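You operate a simulated robot arm through the tools that you are given. There is no shell and no other tool.

You run a simulated robot arm. Do the job below in one go: nothing can be reset, and whatever is moved stays where it is left.

TASK
Plug the outlet, then set the line and pressure the white card shows.
Fine: free the valve latch and open the main valve; the fault lamp must stay dark.

Only the result counts: the job must be done as asked and must still hold three seconds after the hand-in. Knocking over, shifting, dropping, spilling or breaking anything else fails it.

THE ROBOT
A 7-joint arm with a two-finger parallel gripper, fixed in place. Base frame: the origin is at the foot of the arm, x ahead of it, y to its left, z up. Lengths are in m, angles in degrees, forces in N, time in s.
With the tool pointing down near the work surface it reaches from about 0.3 to 0.7 m from the base axis. Its first joint turns from -66.0 to 66.0 degrees. Payload 1.57 kg.
Tool frame: the origin (TCP) lies between the finger pads and is the grasp point; the fingertips stand 0.03 m ahead of it; z points along the fingers, y is the line along which they close. Largest opening 0.11 m; finger width 0.024, thickness 0.012; the body of the gripper, 0.048 by 0.112 m, starts 0.078 m behind the TCP.
Orientation is told as [roll, pitch, yaw] about the base's x, y, z axes, in that order, counted from this pose: with the fingers straight down and closing along the base's y, the tool's x points along the base's -x, its y along +y and its z along -z.

THE INTERFACE
- The arm moves only by the tool jog_arm. Its arguments are lists of equal length, an entry for each row: "travel": the shift along the tool's x, y, z in units of 150 mm (1.0 is 150 mm), a list of three; "dr": the turn, a rotation vector about the tool's x, y, z in units of 45 degrees (1.0 is 45 degrees), a list of three; "jaw": the gripper command, from -1 (fully open) to 1 (shut), values between in proportion. In form: {"travel": [[tx, ty, tz], ...], "dr": [[wx, wy, wz], ...], "jaw": [jaw, ...]}. A call has 1 to 20 rows; each row is the pose to reach, as a shift and turn from the pose commanded when the call began, along the tool's axes at that moment. A call with a number of a shift or a turn outside -1 to 1 is refused whole. Each row takes 0.2 s and may step no farther than 0.05 m and 8.6 degrees from the row before; otherwise, or with a gripper value out of range, the whole call is refused. Where a pose cannot be reached the arm comes as near as it can. A force on the tool above 40 N (or 10 N above the force at the start of the call, whichever is more), or a blocked arm, ends the call early, and 0.2 s more pass. Each finger travels about 0.108 m/s and halts on what it meets, pressing with about 34 N; the grip force reading is that of the motor and also rises with nothing between the fingers. The clock runs only during rows and for 0.2 s after the last one: add rows that repeat a pose to give the fingers time. The reply holds the time, the measured pose of the TCP, the force on the tool along the base axes, the opening and the grip force, in the units named above and with some noise, with the torque about the TCP (base axes, N m) and any sound that the robot's microphone picked up.
- Cameras (640 x 400 px; columns grow to the right, rows downward): "scene" is fixed at [0.1805, -0.4053, 1.4084]; the picture's right is [0.57, -0.82, 0.00], its down [-0.44, -0.31, -0.85] and it looks along [0.69, 0.49, -0.53] (base axes); focal length 313 px, centre (320, 200). "wrist" rides on the gripper at [0.07, 0.016, -0.141] in the tool frame; the picture's right is [-0.23, 0.97, 0.00], its down [-0.85, -0.20, -0.48] and it looks along [-0.47, -0.11, 0.88] (tool axes); focal length 222 px, centre (320, 200). There is no depth. A picture from a camera that has moved, and an enlarged one, comes with that camera's place and axes in the base frame and with its lens.
- camera(camera): a new picture of that camera. No time passes.
- zoom(camera, box): a new picture of the part [left, top, right, bottom] of that camera's present view, enlarged. No time passes.
- sign_off(): hands the job in; it is judged then, once.

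Places have to be worked out from the pictures, the camera data and where the tool is seen. Open the gripper and draw the arm clear of the work before you hand the job in, unless the task says otherwise.

The tools are called after "Emit:" as a command line: name --argument value ..., lists and objects as JSON in quotes. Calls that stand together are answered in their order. jog_arm: Moves the arm, as the interface text tells. Its arguments: {"type":"object","properties":{"travel":{"type":"array","items":{"type":"array","items":{"type":"number"}}},"dr":{"type":"array","items":{"type":"array","items":{"type":"number"}}},"jaw":{"type":"array","items":{"type":"number"}}},"required":["travel","dr","jaw"]} The other tools are called the same way: camera (camera) takes a picture; zoom (camera, box) takes an enlarged picture of a part of a camera's view; sign_off () hands the job in.

At the start:

```text
time: 0.0
tool_pos: [0.4444, -0.1201, 1.2288]
tool_rot: [0.0, -0.1, 0.1]
contact_force: [-0.5, 0.2, -1.2]
wrist_torque: [-0.03, 0.02, 0.0]
finger_gap: 0.11
grasp_force: 0.1
```

scene: 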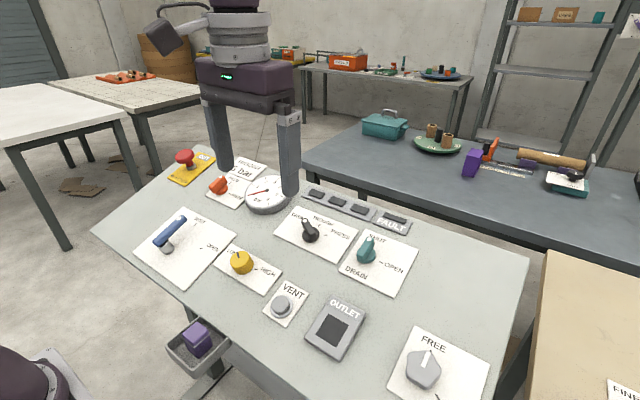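
wrist: 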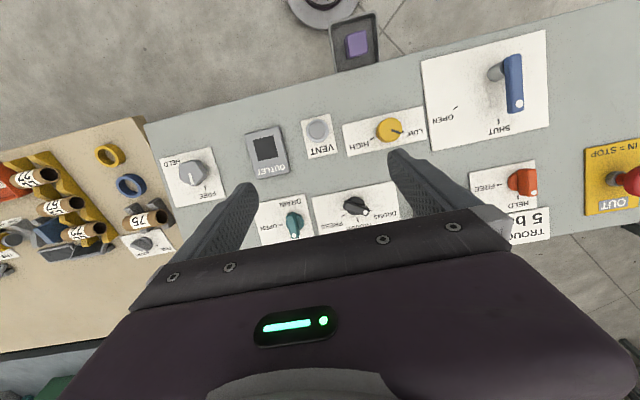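

I start by looking at both views enlarged to read labels and card.

Emit:
zoom --camera "scene" --box '[120, 130, 320, 280]'

Emit:
zoom --camera "scene" --box '[240, 170, 440, 300]'

Emit:
zoom --camera "scene" --box '[240, 260, 520, 400]'

Emit:
zoom --camera "scene" --box '[520, 0, 640, 80]'

Emit:
zoom --camera "wrist" --box '[0, 120, 200, 260]'

Emit:
zoom --camera "wrist" --box '[140, 80, 440, 260]'

Emit:
zoom --camera "wrist" --box '[400, 20, 640, 260]'

Emit:
zoom --camera "scene" --box '[520, 240, 640, 400]'

```text
2.67 times, centred on (220, 205) of scene
camera zoom: at [0.1805, -0.4053, 1.4084], right [0.57, -0.82, 0.0], down [-0.44, -0.31, -0.85], along [0.69, 0.49, -0.53], focal length 834 px, centre (587, 187)
```

zoom: 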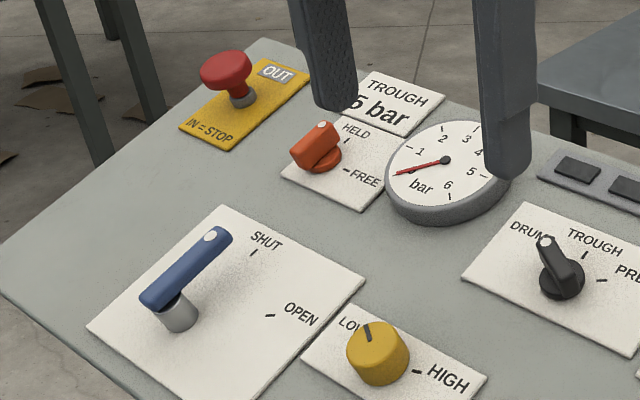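

```text
3.08 times, centred on (340, 235) of scene
camera zoom: at [0.1805, -0.4053, 1.4084], right [0.57, -0.82, 0.0], down [-0.44, -0.31, -0.85], along [0.69, 0.49, -0.53], focal length 962 px, centre (258, 92)
```

zoom: 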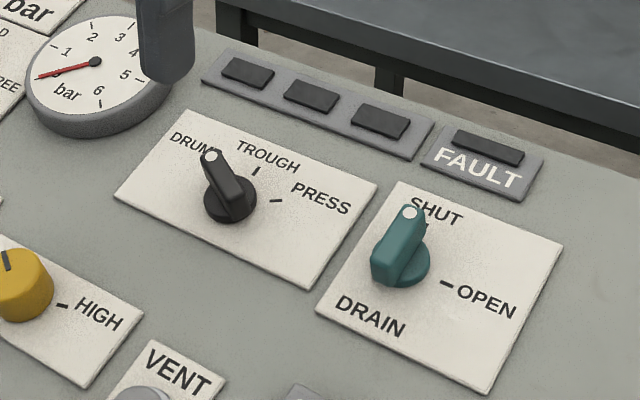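

```text
2.29 times, centred on (380, 330) of scene
camera zoom: at [0.1805, -0.4053, 1.4084], right [0.57, -0.82, 0.0], down [-0.44, -0.31, -0.85], along [0.69, 0.49, -0.53], focal length 714 px, centre (183, -97)
```

zoom: 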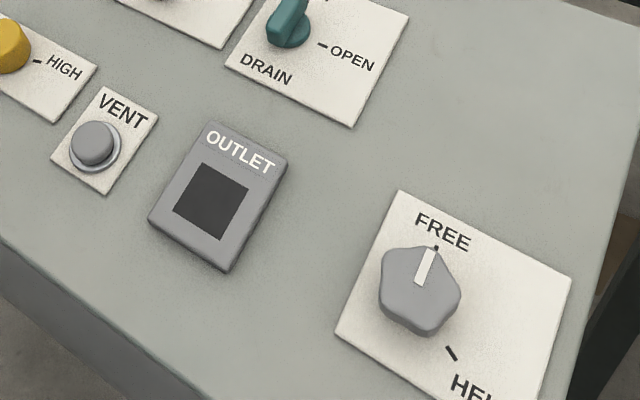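

```text
5.00 times, centred on (580, 40) of scene
camera zoom: at [0.1805, -0.4053, 1.4084], right [0.57, -0.82, 0.0], down [-0.44, -0.31, -0.85], along [0.69, 0.49, -0.53], focal length 1563 px, centre (-980, 1000)
```

zoom: 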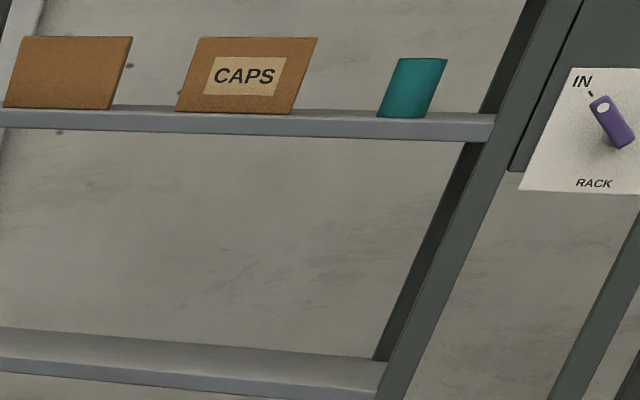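

```text
2.86 times, centred on (100, 190) of wrist
camera zoom: at [0.3735, -0.1039, 1.3704], right [0.23, 0.97, 0.0], down [0.85, -0.2, 0.48], along [0.47, -0.11, -0.88], focal length 635 px, centre (949, 229)
```

zoom: 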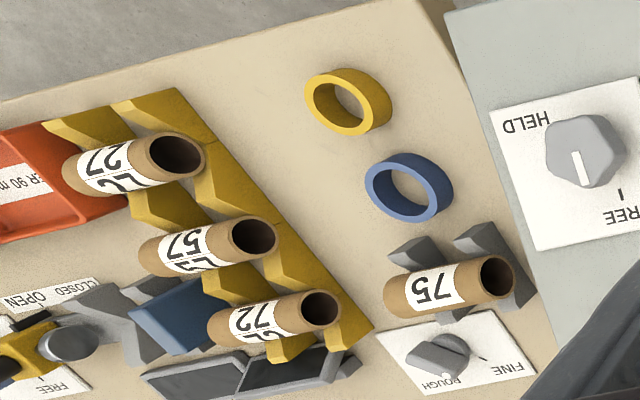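

```text
2.13 times, centred on (290, 170) of wrist
camera zoom: at [0.3735, -0.1039, 1.3704], right [0.23, 0.97, 0.0], down [0.85, -0.2, 0.48], along [0.47, -0.11, -0.88], focal length 474 px, centre (384, 264)
```

zoom: 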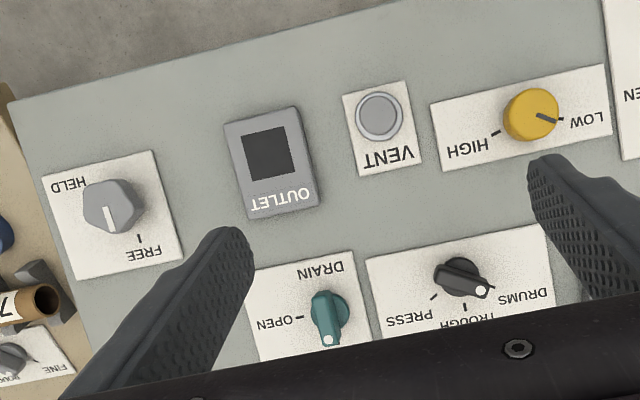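

```text
1.67 times, centred on (520, 140) of wrist
camera zoom: at [0.3735, -0.1039, 1.3704], right [0.23, 0.97, 0.0], down [0.85, -0.2, 0.48], along [0.47, -0.11, -0.88], focal length 370 px, centre (-13, 300)
```

zoom: 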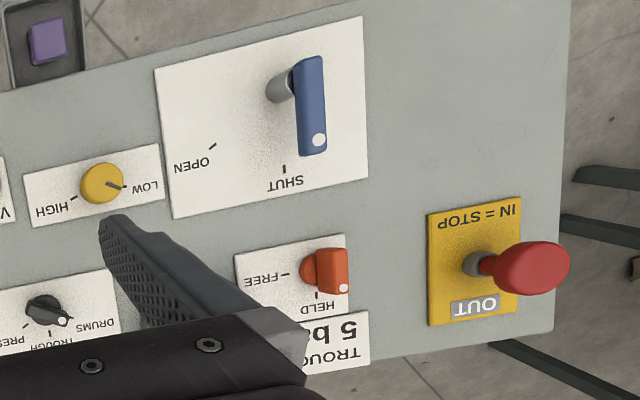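

```text
2.50 times, centred on (580, 320) of scene
camera zoom: at [0.1805, -0.4053, 1.4084], right [0.57, -0.82, 0.0], down [-0.44, -0.31, -0.85], along [0.69, 0.49, -0.53], focal length 782 px, centre (-330, -100)
```

zoom: 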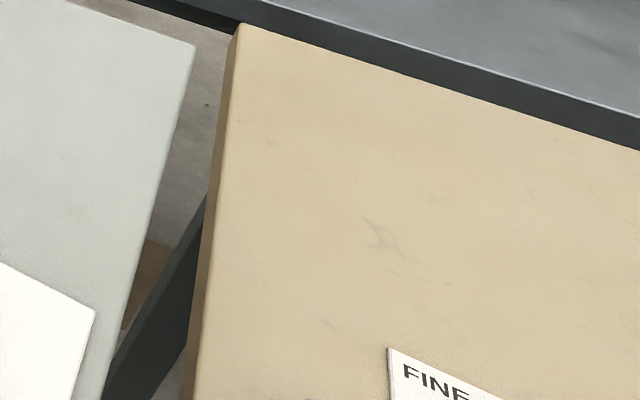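

The panel slopes up away from the base at about 18.7 degrees, and a purple block (probably the plug) lies in a tray near [0.34, -0.03, 0.91]. I zoom on the tray and the other spots before moving.

Emit:
zoom --camera "scene" --box '[140, 300, 260, 400]'

Emit:
zoom --camera "wrist" --box '[310, 0, 410, 80]'

Emit:
zoom --camera "wrist" --box '[230, 110, 310, 180]'

Emit:
zoom --camera "scene" --box '[370, 100, 610, 220]'

```text
4.00 times, centred on (200, 350) of scene
camera zoom: at [0.1805, -0.4053, 1.4084], right [0.57, -0.82, 0.0], down [-0.44, -0.31, -0.85], along [0.69, 0.49, -0.53], focal length 1250 px, centre (800, -400)
```

zoom: 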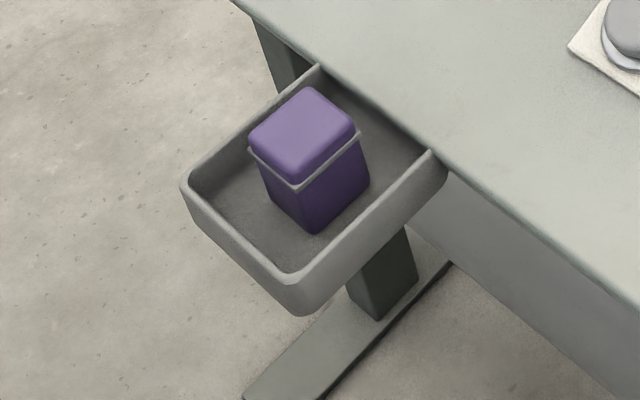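

```text
5.00 times, centred on (360, 40) of wrist
camera zoom: at [0.3735, -0.1039, 1.3704], right [0.23, 0.97, 0.0], down [0.85, -0.2, 0.48], along [0.47, -0.11, -0.88], focal length 1111 px, centre (120, 1000)
```

zoom: 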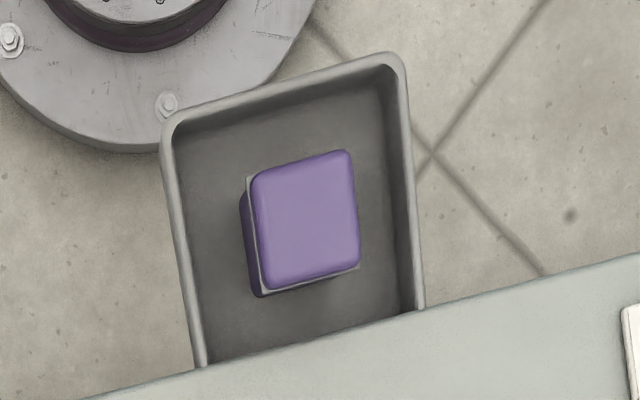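

```text
5.71 times, centred on (270, 145) of wrist
camera zoom: at [0.3735, -0.1039, 1.3704], right [0.23, 0.97, 0.0], down [0.85, -0.2, 0.48], along [0.47, -0.11, -0.88], focal length 1269 px, centre (606, 514)
```

zoom: 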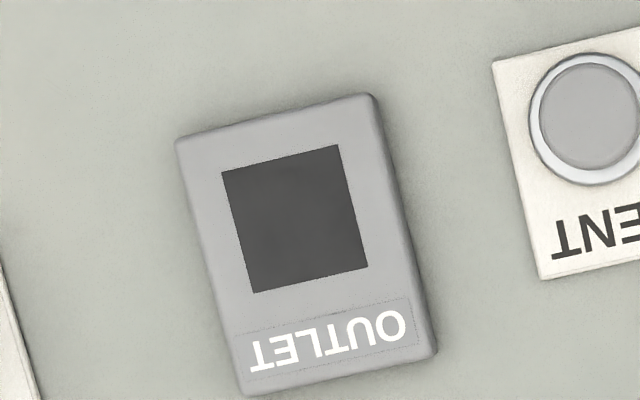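

```text
2.67 times, centred on (490, 160) of scene
camera zoom: at [0.1805, -0.4053, 1.4084], right [0.57, -0.82, 0.0], down [-0.44, -0.31, -0.85], along [0.69, 0.49, -0.53], focal length 834 px, centre (-133, 307)
```

zoom: 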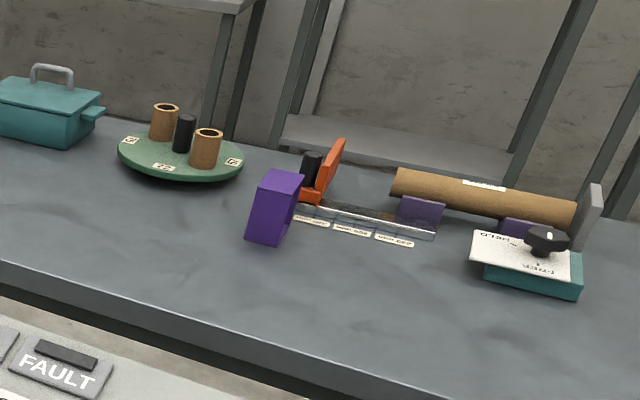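

The plug stands upright in the tray, with a lip and a slightly narrower body. I move the hand closer above the tray to measure it.

Emit:
jog_arm --travel '[[0.11, 0.04, 0.17], [0.22, 0.08, 0.34], [0.33, 0.12, 0.51], [0.44, 0.16, 0.68], [0.5627, 0.2, 0.8587], [0.5627, 0.2, 0.8587]]' --dr '[[0, 0, 0], [0, 0, 0], [0, 0, 0], [0, 0, 0], [0, 0, 0], [0, 0, 0]]' --jaw '[-1, -1, -1, -1, -1, -1]'

Emit:
camera --camera "wrist"

Emit:
camera --camera "scene"

```text
time: 1.4
tool_pos: [0.3579, -0.0882, 1.1]
tool_rot: [0.0, -0.2, 0.0]
contact_force: [0.9, -0.4, 0.1]
wrist_torque: [0.0, -0.01, 0.0]
finger_gap: 0.11
grasp_force: 0.0
```

```text
taken
camera wrist: at [0.2882, -0.0721, 1.2421], right [0.23, 0.97, 0.0], down [0.85, -0.2, 0.48], along [0.47, -0.11, -0.88], focal length 222 px, centre (320, 200)
```

wrist: 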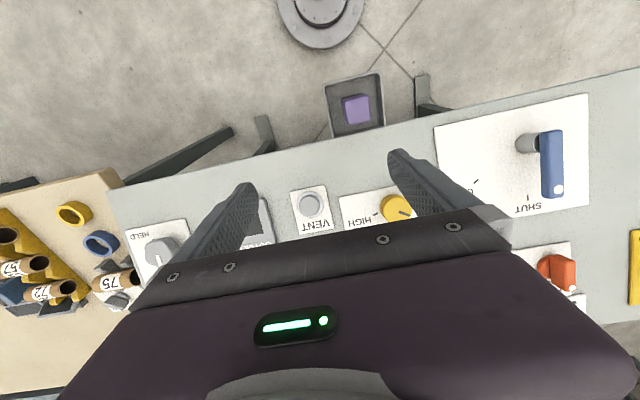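

```text
taken
```

scene: 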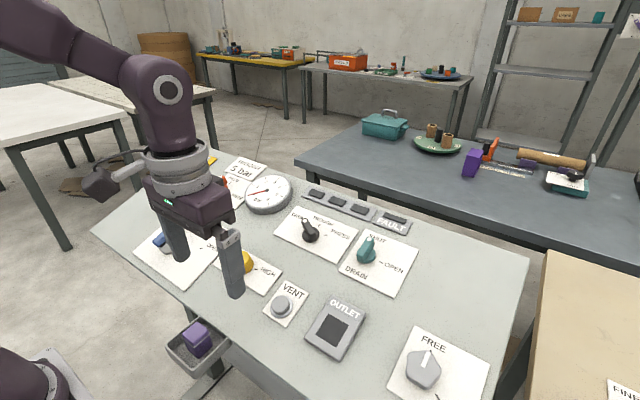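

Zooming on the tray and on the card/gauge from this new viewpoint.

Emit:
zoom --camera "wrist" --box '[310, 60, 410, 140]'

Emit:
zoom --camera "scene" --box '[200, 140, 320, 220]'

Emit:
zoom --camera "scene" --box '[280, 280, 400, 370]'

Emit:
zoom --camera "scene" --box '[160, 310, 240, 370]'

```text
5.00 times, centred on (360, 100) of wrist
camera zoom: at [0.2882, -0.0721, 1.2421], right [0.23, 0.97, 0.0], down [0.85, -0.2, 0.48], along [0.47, -0.11, -0.88], focal length 1111 px, centre (120, 700)
```

zoom: 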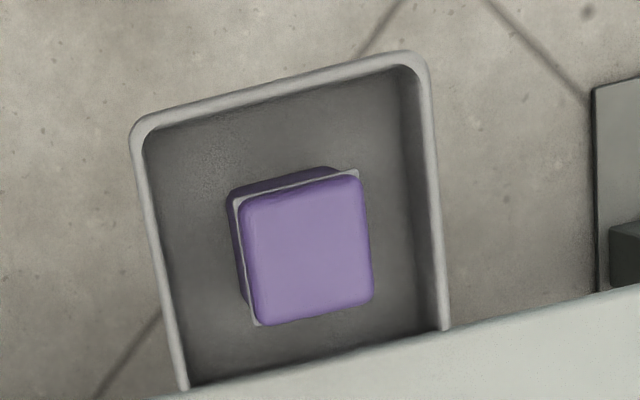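

```text
5.00 times, centred on (260, 180) of scene
camera zoom: at [0.1805, -0.4053, 1.4084], right [0.57, -0.82, 0.0], down [-0.44, -0.31, -0.85], along [0.69, 0.49, -0.53], focal length 1563 px, centre (620, 300)
```

zoom: 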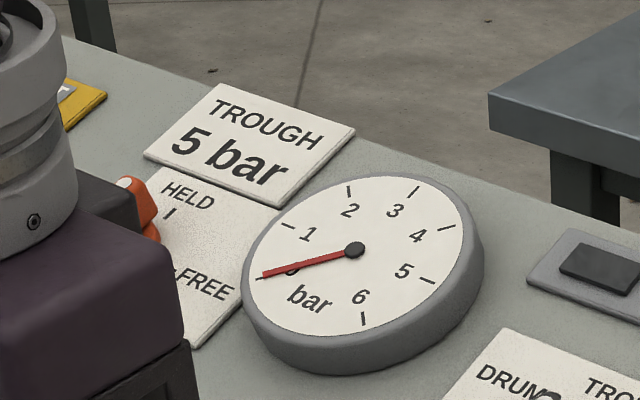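

```text
4.44 times, centred on (340, 325) of scene
camera zoom: at [0.1805, -0.4053, 1.4084], right [0.57, -0.82, 0.0], down [-0.44, -0.31, -0.85], along [0.69, 0.49, -0.53], focal length 1389 px, centre (231, -356)
```

zoom: 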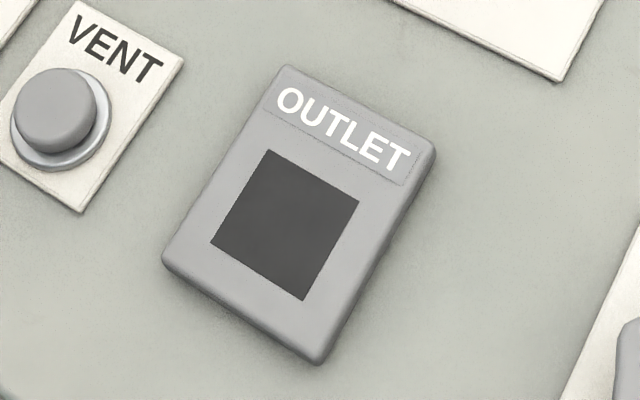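

```text
6.67 times, centred on (200, 340) of scene
camera zoom: at [0.1805, -0.4053, 1.4084], right [0.57, -0.82, 0.0], down [-0.44, -0.31, -0.85], along [0.69, 0.49, -0.53], focal length 2084 px, centre (1120, -733)
```

zoom: 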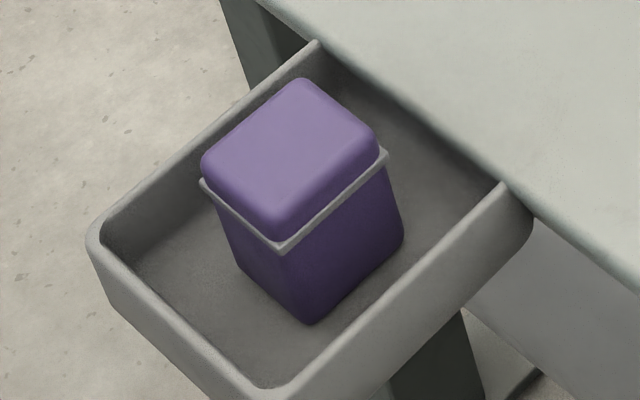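

The plug (about 35 mm square, 50 mm tall) is at about [0.338, -0.031], top z≈0.911, and the outlet opening is about 41 mm. I move above the plug with the jaws partly closed to check alignment.

Emit:
jog_arm --travel '[[0.033, 0.095, 0.2], [0.066, 0.19, 0.4], [0.1, 0.285, 0.6], [0.133, 0.381, 0.8], [0.133, 0.381, 0.8]]' --dr '[[0, 0, 0], [0, 0, 0], [0, 0, 0], [0, 0, 0], [0, 0, 0]]' --jaw '[-0.27, -0.27, -0.27, -0.27, -0.27]'

Emit:
camera --camera "wrist"

Emit:
zoom --camera "scene" --box '[130, 250, 290, 380]'

```text
time: 2.6
tool_pos: [0.339, -0.0329, 0.9796]
tool_rot: [0.1, -0.2, 0.1]
contact_force: [-0.7, 0.6, 0.1]
wrist_torque: [0.0, -0.01, 0.04]
finger_gap: 0.07
grasp_force: 0.1
```

```text
taken
camera wrist: at [0.27, -0.0169, 1.1212], right [0.23, 0.97, 0.0], down [0.85, -0.2, 0.48], along [0.47, -0.11, -0.88], focal length 222 px, centre (320, 200)
```

wrist: 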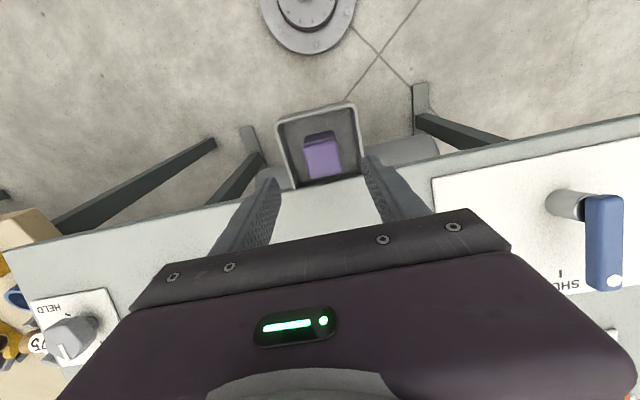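

```text
3.08 times, centred on (210, 315) of scene
camera zoom: at [0.1805, -0.4053, 1.4084], right [0.57, -0.82, 0.0], down [-0.44, -0.31, -0.85], along [0.69, 0.49, -0.53], focal length 962 px, centre (658, -154)
```

zoom: 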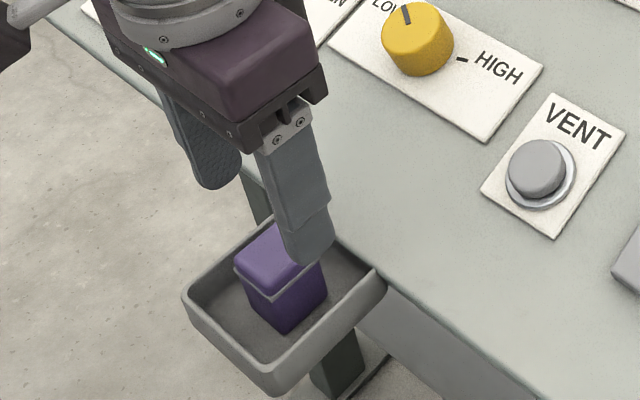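

I zoom to measure the plug relative to the fingers.

Emit:
zoom --camera "wrist" --box '[260, 90, 400, 190]'

```text
4.00 times, centred on (330, 140) of wrist
camera zoom: at [0.27, -0.0169, 1.1212], right [0.23, 0.97, 0.0], down [0.85, -0.2, 0.48], along [0.47, -0.11, -0.88], focal length 888 px, centre (280, 440)
```

zoom: 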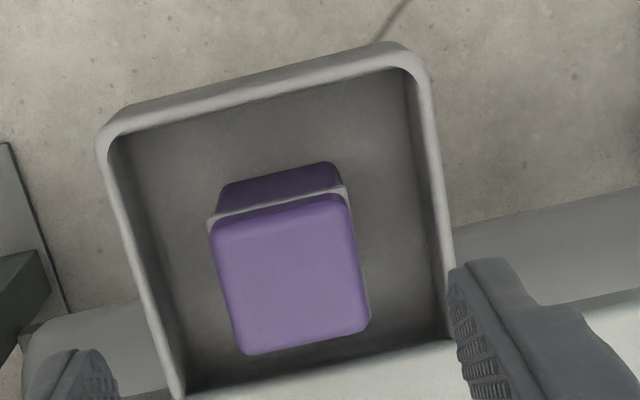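

The plug top centre measures (0.338, -0.0305, 0.911), consistently across three views. I descend so the fingertips reach just above the collar, then grip the head.

Emit:
jog_arm --travel '[[0.0067, 0.016, 0.11], [0.0067, 0.016, 0.22], [0.0067, 0.016, 0.328], [0.0067, 0.016, 0.328], [0.0067, 0.016, 0.328], [0.0067, 0.016, 0.328], [0.0067, 0.016, 0.328]]' --dr '[[0, 0, 0], [0, 0, 0], [0, 0, 0], [0, 0, 0], [0, 0, 0], [0, 0, 0], [0, 0, 0]]' --jaw '[-0.27, -0.27, -0.27, -0.27, 1, 1, 1]'

Emit:
zoom --camera "wrist" --box '[260, 90, 420, 190]'

Emit:
zoom --camera "scene" --box '[150, 280, 260, 380]'

```text
time: 4.2
tool_pos: [0.3371, -0.0315, 0.9306]
tool_rot: [0.1, -0.1, 0.1]
contact_force: [0.0, 0.3, 0.1]
wrist_torque: [0.01, -0.01, 0.0]
finger_gap: 0.0331
grasp_force: 33.5
```

```text
4.00 times, centred on (340, 140) of wrist
camera zoom: at [0.268, -0.0144, 1.0721], right [0.23, 0.97, 0.0], down [0.85, -0.2, 0.48], along [0.47, -0.11, -0.88], focal length 888 px, centre (240, 440)
```

zoom: 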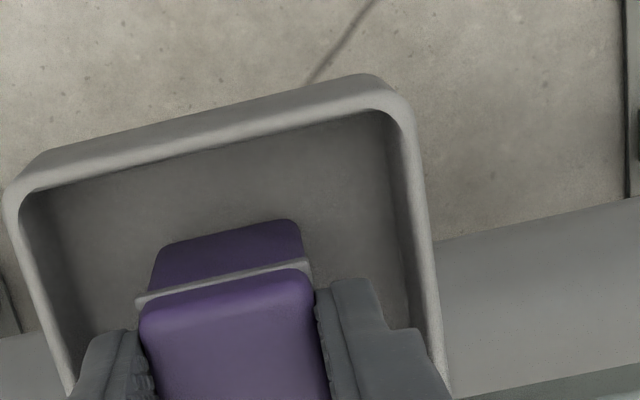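

```text
4.00 times, centred on (205, 330) of scene
camera zoom: at [0.1805, -0.4053, 1.4084], right [0.57, -0.82, 0.0], down [-0.44, -0.31, -0.85], along [0.69, 0.49, -0.53], focal length 1250 px, centre (780, -320)
```

zoom: 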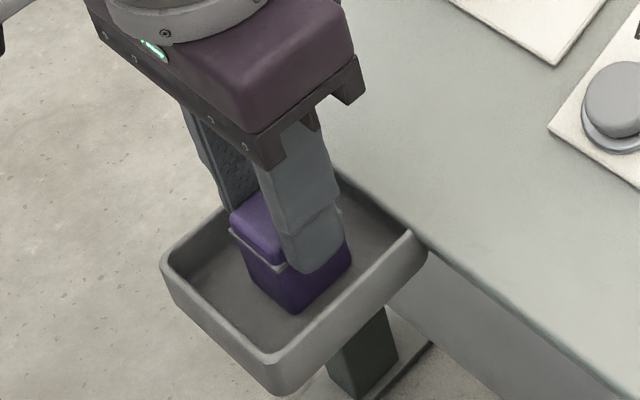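

Gripped at a 33.1 mm gap. I lift straight up about 0.11 m and check the hold.

Emit:
jog_arm --travel '[[0, 0, -0.1], [0, 0, -0.25], [0, 0, -0.5], [0, 0, -0.75], [0, 0, -0.8], [0, 0, -0.8]]' --dr '[[0, 0, 0], [0, 0, 0], [0, 0, 0], [0, 0, 0], [0, 0, 0], [0, 0, 0]]' --jaw '[1, 1, 1, 1, 1, 1]'

Emit:
camera --camera "wrist"

Emit:
zoom --camera "scene" --box '[150, 220, 270, 320]'

```text
time: 5.6
tool_pos: [0.3387, -0.0321, 1.0503]
tool_rot: [0.1, -0.1, 0.1]
contact_force: [-0.2, 0.9, -1.6]
wrist_torque: [0.0, -0.01, -0.03]
finger_gap: 0.0329
grasp_force: 34.1
```

```text
taken
camera wrist: at [0.269, -0.0155, 1.1919], right [0.23, 0.97, 0.0], down [0.85, -0.2, 0.48], along [0.47, -0.11, -0.88], focal length 222 px, centre (320, 200)
```

wrist: 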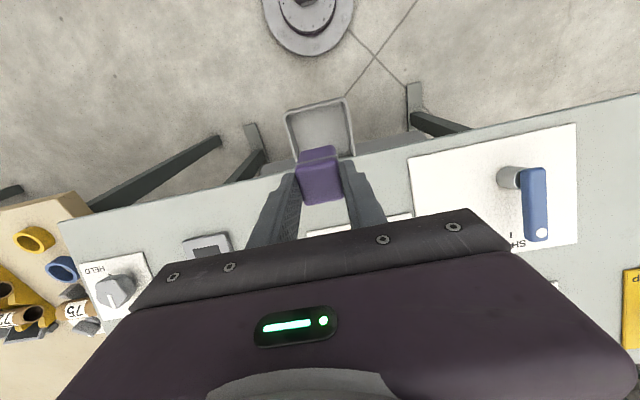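

```text
4.00 times, centred on (210, 270) of scene
camera zoom: at [0.1805, -0.4053, 1.4084], right [0.57, -0.82, 0.0], down [-0.44, -0.31, -0.85], along [0.69, 0.49, -0.53], focal length 1250 px, centre (760, -80)
```

zoom: 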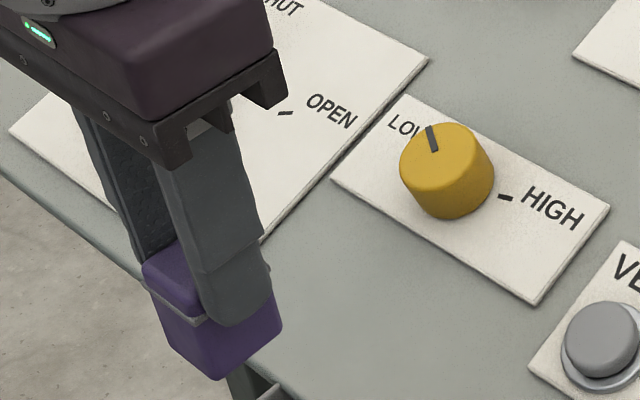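

The plug is held firmly. I carry it over the panel to a point beside the outlet where the wrist camera can see the opening past the plug.

Emit:
jog_arm --travel '[[-0.05, -0.05, -0.15], [-0.25, -0.25, -0.2], [-0.45, -0.45, -0.2], [-0.65, -0.64, -0.2], [-0.809, -0.786, -0.2], [-0.809, -0.786, -0.2]]' --dr '[[0, 0, 0], [0, 0, 0], [0, 0, 0], [0, 0, 0], [0, 0, 0], [0, 0, 0]]' --jaw '[1, 1, 1, 1, 1, 1]'

Emit:
camera --camera "wrist"

Emit:
zoom --camera "wrist" --box '[210, 110, 370, 210]'

Emit:
camera --camera "scene"

```text
time: 7.0
tool_pos: [0.4587, -0.1476, 1.0807]
tool_rot: [0.1, -0.2, 0.1]
contact_force: [0.4, -1.0, -0.8]
wrist_torque: [0.0, -0.01, 0.02]
finger_gap: 0.033
grasp_force: 34.4
```

```text
taken
camera wrist: at [0.3897, -0.131, 1.2219], right [0.23, 0.97, 0.0], down [0.85, -0.2, 0.48], along [0.47, -0.11, -0.88], focal length 222 px, centre (320, 200)
```

wrist: 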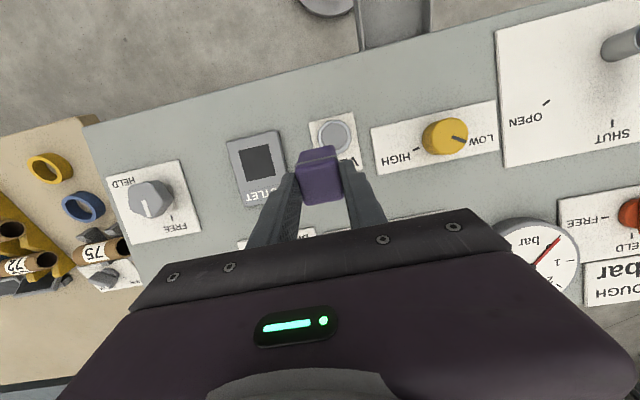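

```text
4.00 times, centred on (290, 160) of wrist
camera zoom: at [0.3897, -0.131, 1.2219], right [0.23, 0.97, 0.0], down [0.85, -0.2, 0.48], along [0.47, -0.11, -0.88], focal length 888 px, centre (440, 360)
```

zoom: 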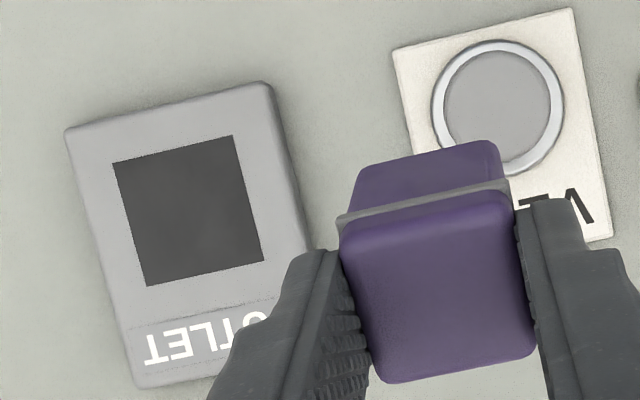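

```text
taken
```

scene: 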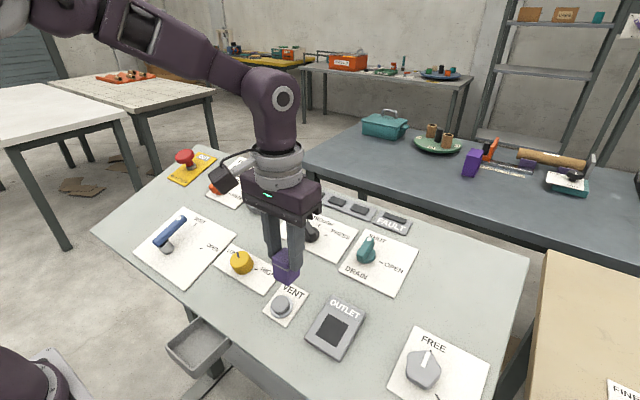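

To fix the outlet position by parallax I move sideways over to the other side of it, staying high, and look again.

Emit:
jog_arm --travel '[[0, -0.2, 0], [0, -0.5, 0], [0, -0.8, 0], [0, -1.0, 0], [0, -1.0, 0]]' --dr '[[0, 0, 0], [0, 0, 0], [0, 0, 0], [0, 0, 0], [0, 0, 0]]' --jaw '[1, 1, 1, 1, 1]'

Emit:
camera --camera "wrist"

Emit:
zoom --camera "wrist" --box '[290, 80, 450, 180]'

```text
time: 8.2
tool_pos: [0.4582, -0.2979, 1.0791]
tool_rot: [0.1, 0.0, 0.1]
contact_force: [0.4, -0.1, 0.2]
wrist_torque: [0.07, 0.02, 0.02]
finger_gap: 0.0327
grasp_force: 34.1
```

```text
taken
camera wrist: at [0.3885, -0.2804, 1.2206], right [0.23, 0.97, 0.0], down [0.85, -0.2, 0.48], along [0.47, -0.11, -0.88], focal length 222 px, centre (320, 200)
```

wrist: 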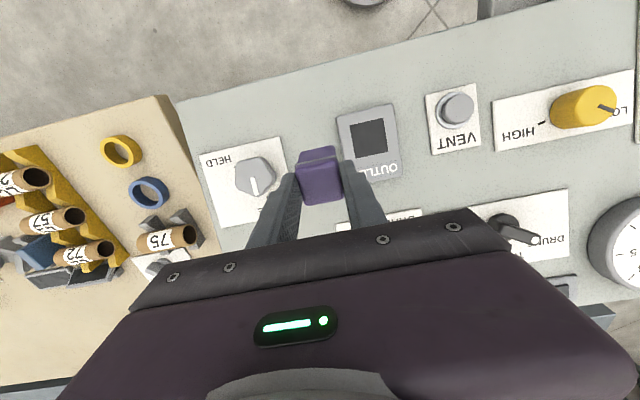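

```text
4.00 times, centred on (370, 130) of wrist
camera zoom: at [0.3885, -0.2804, 1.2206], right [0.23, 0.97, 0.0], down [0.85, -0.2, 0.48], along [0.47, -0.11, -0.88], focal length 888 px, centre (120, 480)
```

zoom: 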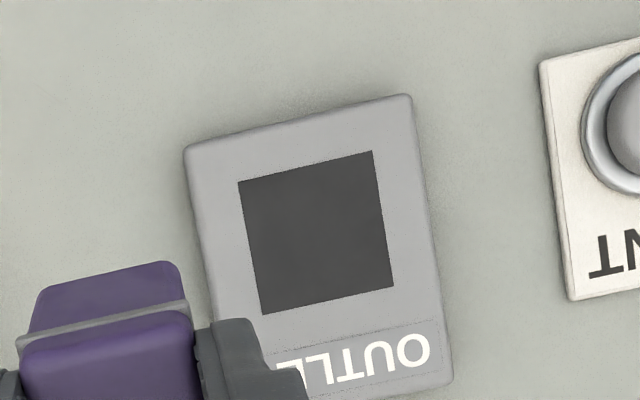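

Parallax puts the opening's centre at (0.467, -0.235, 0.938), 42 mm square, with the panel tilted about 18 degrees. I tilt the tool 18 degrees and line the plug up about 45 mm off the opening along its normal.

Emit:
jog_arm --travel '[[0.045, 0.1, 0.05], [0.09, 0.2, 0.1], [0.135, 0.3, 0.16], [0.179, 0.418, 0.216], [0.179, 0.418, 0.216]]' --dr '[[0, -0.1, 0], [0, -0.2, 0], [0, -0.3, 0], [0, -0.4, 0], [0, -0.4, 0]]' --jaw '[1, 1, 1, 1, 1]'

Emit:
camera --camera "wrist"

Emit:
zoom --camera "wrist" --box '[260, 110, 420, 210]'

Emit:
zoom --camera "scene" --box '[260, 230, 420, 370]'

```text
time: 9.4
tool_pos: [0.4324, -0.2345, 1.0484]
tool_rot: [0.1, -18.2, 0.1]
contact_force: [-1.6, 0.3, -0.9]
wrist_torque: [-0.02, 0.01, 0.06]
finger_gap: 0.0328
grasp_force: 33.8
```

```text
taken
camera wrist: at [0.3219, -0.2186, 1.1606], right [0.21, 0.97, 0.07], down [0.66, -0.2, 0.72], along [0.72, -0.11, -0.69], focal length 222 px, centre (320, 200)
```

wrist: 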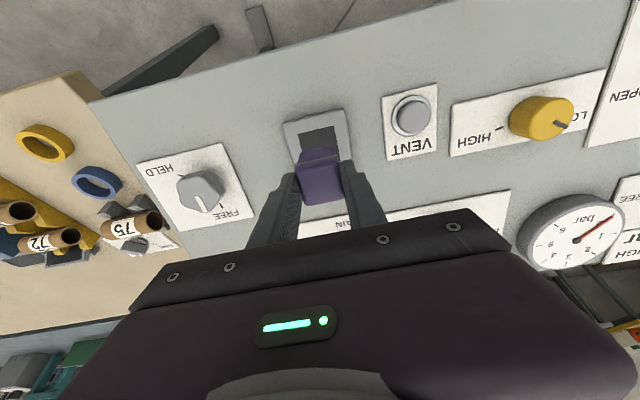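

```text
4.00 times, centred on (340, 160) of wrist
camera zoom: at [0.3219, -0.2186, 1.1606], right [0.21, 0.97, 0.07], down [0.66, -0.2, 0.72], along [0.72, -0.11, -0.69], focal length 888 px, centre (240, 360)
```

zoom: 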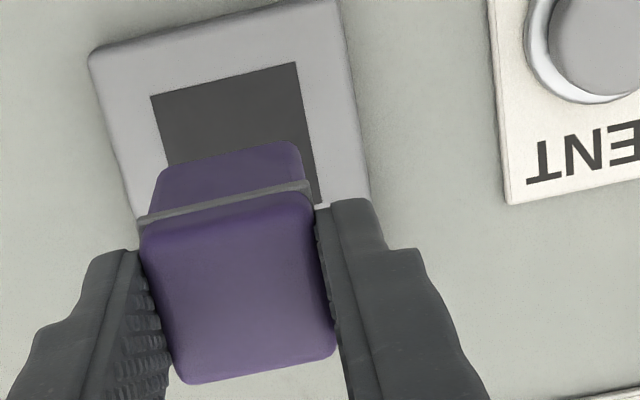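

```text
2.86 times, centred on (340, 300) of scene
camera zoom: at [0.1805, -0.4053, 1.4084], right [0.57, -0.82, 0.0], down [-0.44, -0.31, -0.85], along [0.69, 0.49, -0.53], focal length 893 px, centre (263, -86)
```

zoom: 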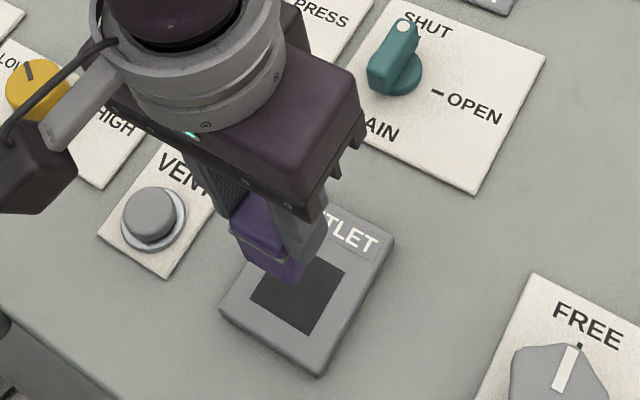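

Ray-casting the opening's corners into the tool frame shows the plug centred within 1 mm. I advance along the tool axis about 34 mm.

Emit:
jog_arm --travel '[[0.005, -0.003, 0.08], [0.005, -0.003, 0.16], [0.005, -0.003, 0.23], [0.005, -0.003, 0.23]]' --dr '[[0, 0, 0], [0, 0, 0], [0, 0, 0], [0, 0, 0]]' --jaw '[1, 1, 1, 1]'

Emit:
zoom --camera "wrist" --box '[260, 110, 420, 210]'

Emit:
zoom --camera "scene" --box '[280, 260, 400, 370]'

```text
time: 10.4
tool_pos: [0.4428, -0.236, 1.0133]
tool_rot: [0.1, -18.1, -0.1]
contact_force: [-0.2, -0.4, -0.7]
wrist_torque: [0.0, 0.03, -0.03]
finger_gap: 0.033
grasp_force: 33.9
```

```text
4.00 times, centred on (340, 160) of wrist
camera zoom: at [0.3325, -0.2199, 1.1272], right [0.21, 0.97, 0.07], down [0.66, -0.2, 0.72], along [0.72, -0.11, -0.69], focal length 888 px, centre (240, 360)
```

zoom: 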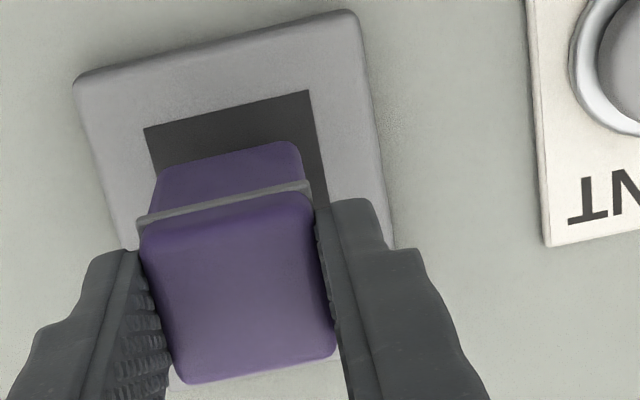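

```text
3.64 times, centred on (340, 315) of scene
camera zoom: at [0.1805, -0.4053, 1.4084], right [0.57, -0.82, 0.0], down [-0.44, -0.31, -0.85], along [0.69, 0.49, -0.53], focal length 1137 px, centre (247, -218)
```

zoom: 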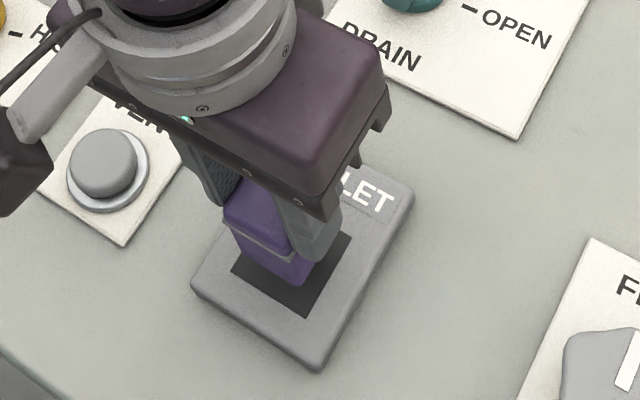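

Alignment is still within 1 mm and the plug bottom is about 10 mm above the rim. I continue in slowly.

Emit:
jog_arm --travel '[[0.004, 0.005, 0.03], [0.004, 0.005, 0.06], [0.004, 0.005, 0.09], [0.004, 0.005, 0.12], [0.004, 0.005, 0.12]]' --dr '[[0, 0, 0], [0, 0, 0], [0, 0, 0], [0, 0, 0], [0, 0, 0]]' --jaw '[1, 1, 1, 1, 1]'

Emit:
zoom --camera "wrist" --box '[260, 110, 420, 210]'

Emit:
zoom --camera "scene" --box '[280, 260, 400, 370]'

```text
time: 11.6
tool_pos: [0.4462, -0.2345, 0.9973]
tool_rot: [0.2, -18.0, 0.1]
contact_force: [-11.3, 5.1, 11.0]
wrist_torque: [0.08, 0.33, 0.11]
finger_gap: 0.0332
grasp_force: 34.5
heard: snap
```

```text
4.00 times, centred on (340, 160) of wrist
camera zoom: at [0.3368, -0.2189, 1.1111], right [0.21, 0.97, 0.07], down [0.66, -0.2, 0.72], along [0.72, -0.11, -0.69], focal length 888 px, centre (240, 360)
```

zoom: 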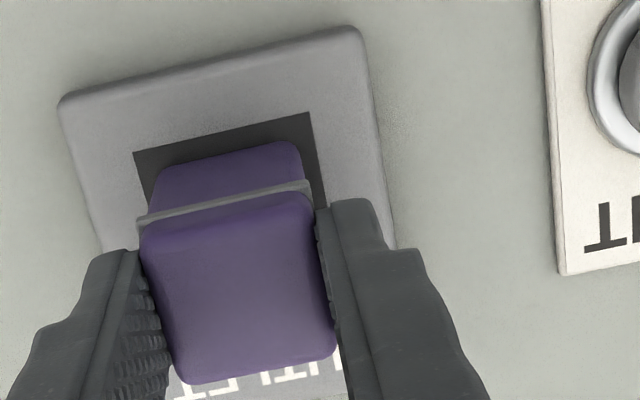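

```text
3.64 times, centred on (340, 315) of scene
camera zoom: at [0.18, -0.405, 1.4085], right [0.57, -0.82, 0.0], down [-0.44, -0.31, -0.85], along [0.69, 0.49, -0.53], focal length 1137 px, centre (247, -218)
```

zoom: 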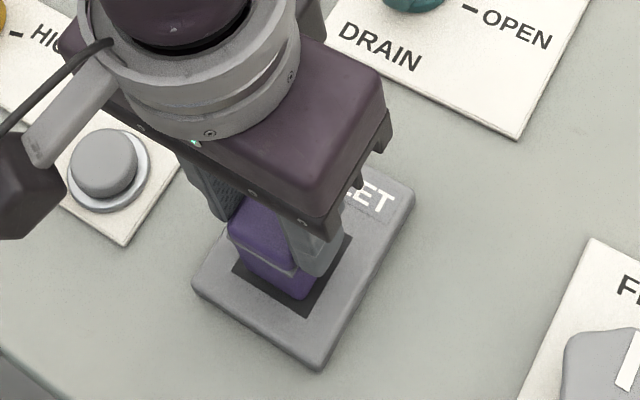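

A "snap" was heard with about 14 N of reaction along the plug axis, so the plug has likely clicked in. I press 2 mm more to see if it is seated.

Emit:
jog_arm --travel '[[0, 0, 0.007], [0, 0, 0.014], [0, 0, 0.014]]' --dr '[[0, 0, 0], [0, 0, 0], [0, 0, 0]]' --jaw '[1, 1, 1]'

Emit:
zoom --camera "scene" --box '[290, 270, 380, 350]'

```text
time: 12.4
tool_pos: [0.4477, -0.234, 0.9951]
tool_rot: [0.1, -18.1, 0.0]
contact_force: [-18.6, 6.1, 27.5]
wrist_torque: [0.12, 0.18, 0.08]
finger_gap: 0.0329
grasp_force: 33.9
```

```text
5.00 times, centred on (335, 310) of scene
camera zoom: at [0.1795, -0.4049, 1.4086], right [0.57, -0.82, 0.0], down [-0.44, -0.31, -0.85], along [0.69, 0.49, -0.53], focal length 1563 px, centre (245, -350)
```

zoom: 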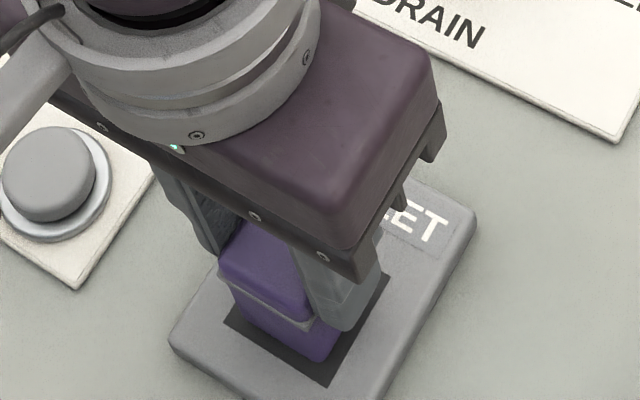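

The reaction rose to 32 N over 2 mm, so the plug is bottomed. I back the command off 2 mm to relieve the push and check whether the plug is held.

Emit:
jog_arm --travel '[[0, 0, -0.014], [0, 0, -0.02], [0, 0, -0.02]]' --dr '[[0, 0, 0], [0, 0, 0], [0, 0, 0]]' --jaw '[1, 1, 1]'

Emit:
zoom --camera "wrist" --box '[260, 110, 420, 210]'

```text
time: 13.2
tool_pos: [0.4485, -0.2351, 0.9977]
tool_rot: [0.2, -18.2, 0.1]
contact_force: [0.3, 1.0, -1.1]
wrist_torque: [0.0, 0.02, 0.0]
finger_gap: 0.033
grasp_force: 33.8
heard: snap
```

```text
4.00 times, centred on (340, 160) of wrist
camera zoom: at [0.3384, -0.2191, 1.1108], right [0.21, 0.97, 0.07], down [0.66, -0.2, 0.72], along [0.72, -0.11, -0.69], focal length 888 px, centre (240, 360)
```

zoom: 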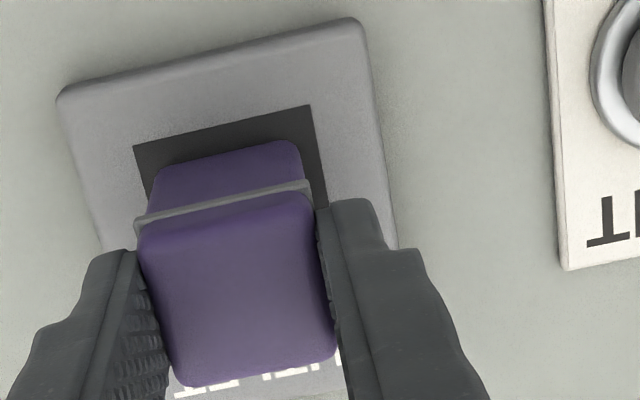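

Re-measuring the plug in the tool frame shows it sits about 3–4 mm up-slope of the opening's centre, which matches the sideways reaction. I back out 12 mm, shift 4 mm down-slope (tool +x), and check.

Emit:
jog_arm --travel '[[0, 0, -0.04], [0, 0, -0.08], [0.013, 0, -0.08], [0.026, 0, -0.08], [0.026, 0, -0.08]]' --dr '[[0, 0, 0], [0, 0, 0], [0, 0, 0], [0, 0, 0], [0, 0, 0]]' --jaw '[1, 1, 1, 1, 1]'

Emit:
zoom --camera "wrist" --box '[270, 120, 390, 195]'

Emit:
zoom --camera "scene" --box '[290, 270, 380, 350]'

Emit:
camera --camera "scene"

```text
time: 14.4
tool_pos: [0.4407, -0.2358, 1.0094]
tool_rot: [0.0, -18.2, 0.0]
contact_force: [0.2, 1.1, -0.7]
wrist_torque: [0.0, 0.01, -0.02]
finger_gap: 0.0328
grasp_force: 33.9
```

```text
5.33 times, centred on (330, 158) of wrist
camera zoom: at [0.3307, -0.2195, 1.1215], right [0.21, 0.97, 0.07], down [0.66, -0.2, 0.72], along [0.72, -0.11, -0.69], focal length 1185 px, centre (267, 427)
```

zoom: 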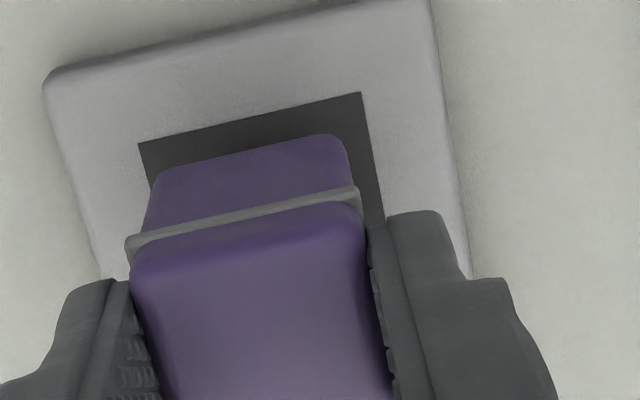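

```text
5.00 times, centred on (335, 310) of scene
camera zoom: at [0.1805, -0.4053, 1.4084], right [0.57, -0.82, 0.0], down [-0.44, -0.31, -0.85], along [0.69, 0.49, -0.53], focal length 1563 px, centre (245, -350)
```

zoom: 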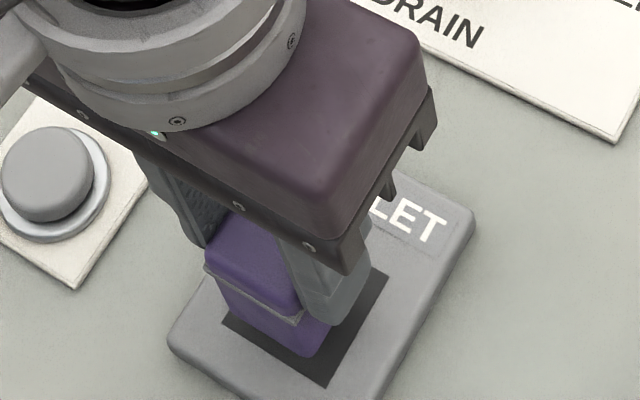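

```text
taken
```

scene: 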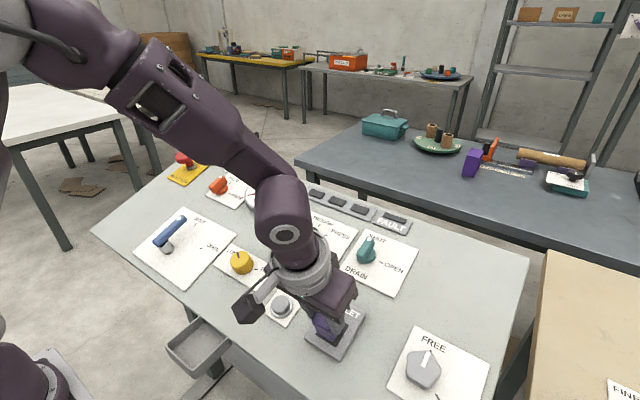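

Now plug and opening centres agree within about 1.5 mm in the tool frame. I insert again with a 1.5 mm y correction, slowly.

Emit:
jog_arm --travel '[[0, 0.01, 0.02], [0, 0.01, 0.04], [0, 0.01, 0.06], [0, 0.01, 0.08], [0, 0.01, 0.1], [0, 0.01, 0.1]]' --dr '[[0, 0, 0], [0, 0, 0], [0, 0, 0], [0, 0, 0], [0, 0, 0], [0, 0, 0]]' --jaw '[1, 1, 1, 1, 1, 1]'

Emit:
zoom --camera "wrist" --box '[270, 120, 390, 195]'

Emit:
zoom --camera "scene" --box '[290, 270, 380, 350]'

```text
time: 15.8
tool_pos: [0.4463, -0.2338, 0.9949]
tool_rot: [0.1, -18.2, -0.1]
contact_force: [-1.8, 1.0, 7.4]
wrist_torque: [-0.02, -0.03, -0.02]
finger_gap: 0.033
grasp_force: 33.9
```

```text
5.33 times, centred on (330, 158) of wrist
camera zoom: at [0.3353, -0.2171, 1.1079], right [0.21, 0.97, 0.07], down [0.66, -0.2, 0.72], along [0.72, -0.11, -0.69], focal length 1185 px, centre (267, 427)
```

zoom: 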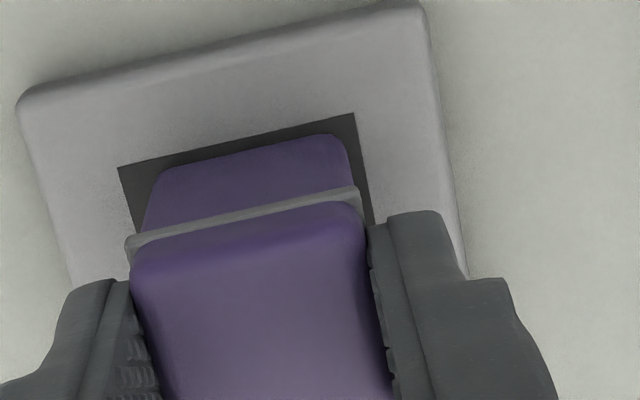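

```text
5.00 times, centred on (335, 310) of scene
camera zoom: at [0.1803, -0.4052, 1.4084], right [0.57, -0.82, 0.0], down [-0.44, -0.31, -0.85], along [0.69, 0.49, -0.53], focal length 1563 px, centre (245, -350)
```

zoom: 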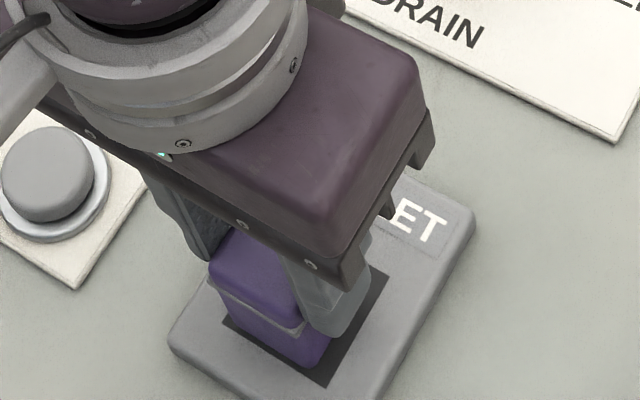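

No snap this time and an 8 N reaction. I zoom in hard to see whether the plug's body has really entered the opening or is resting on it.

Emit:
zoom --camera "scene" --box '[320, 310, 360, 350]'

Emit:
zoom --camera "wrist" --box '[280, 135, 350, 180]'

```text
10.00 times, centred on (340, 330) of scene
camera zoom: at [0.1803, -0.4052, 1.4084], right [0.57, -0.82, 0.0], down [-0.44, -0.31, -0.85], along [0.69, 0.49, -0.53], focal length 3126 px, centre (120, -1100)
```

zoom: 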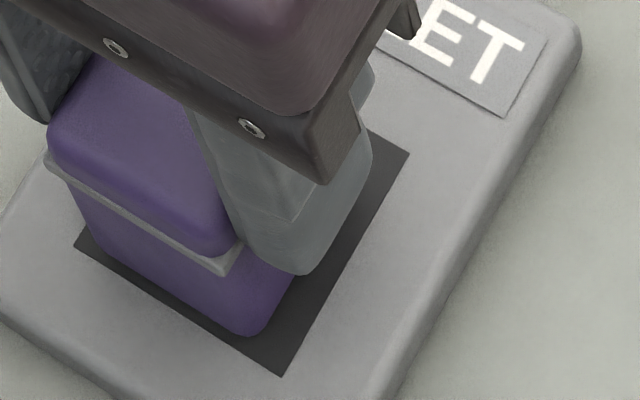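

```text
8.89 times, centred on (315, 158) of wrist
camera zoom: at [0.3353, -0.2171, 1.1079], right [0.21, 0.97, 0.07], down [0.66, -0.2, 0.72], along [0.72, -0.11, -0.69], focal length 1974 px, centre (364, 578)
```

zoom: 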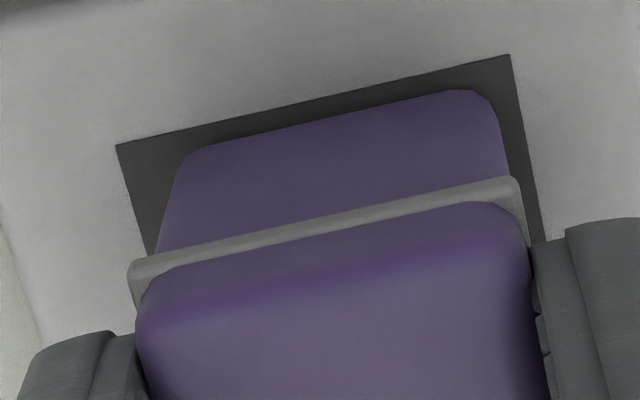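

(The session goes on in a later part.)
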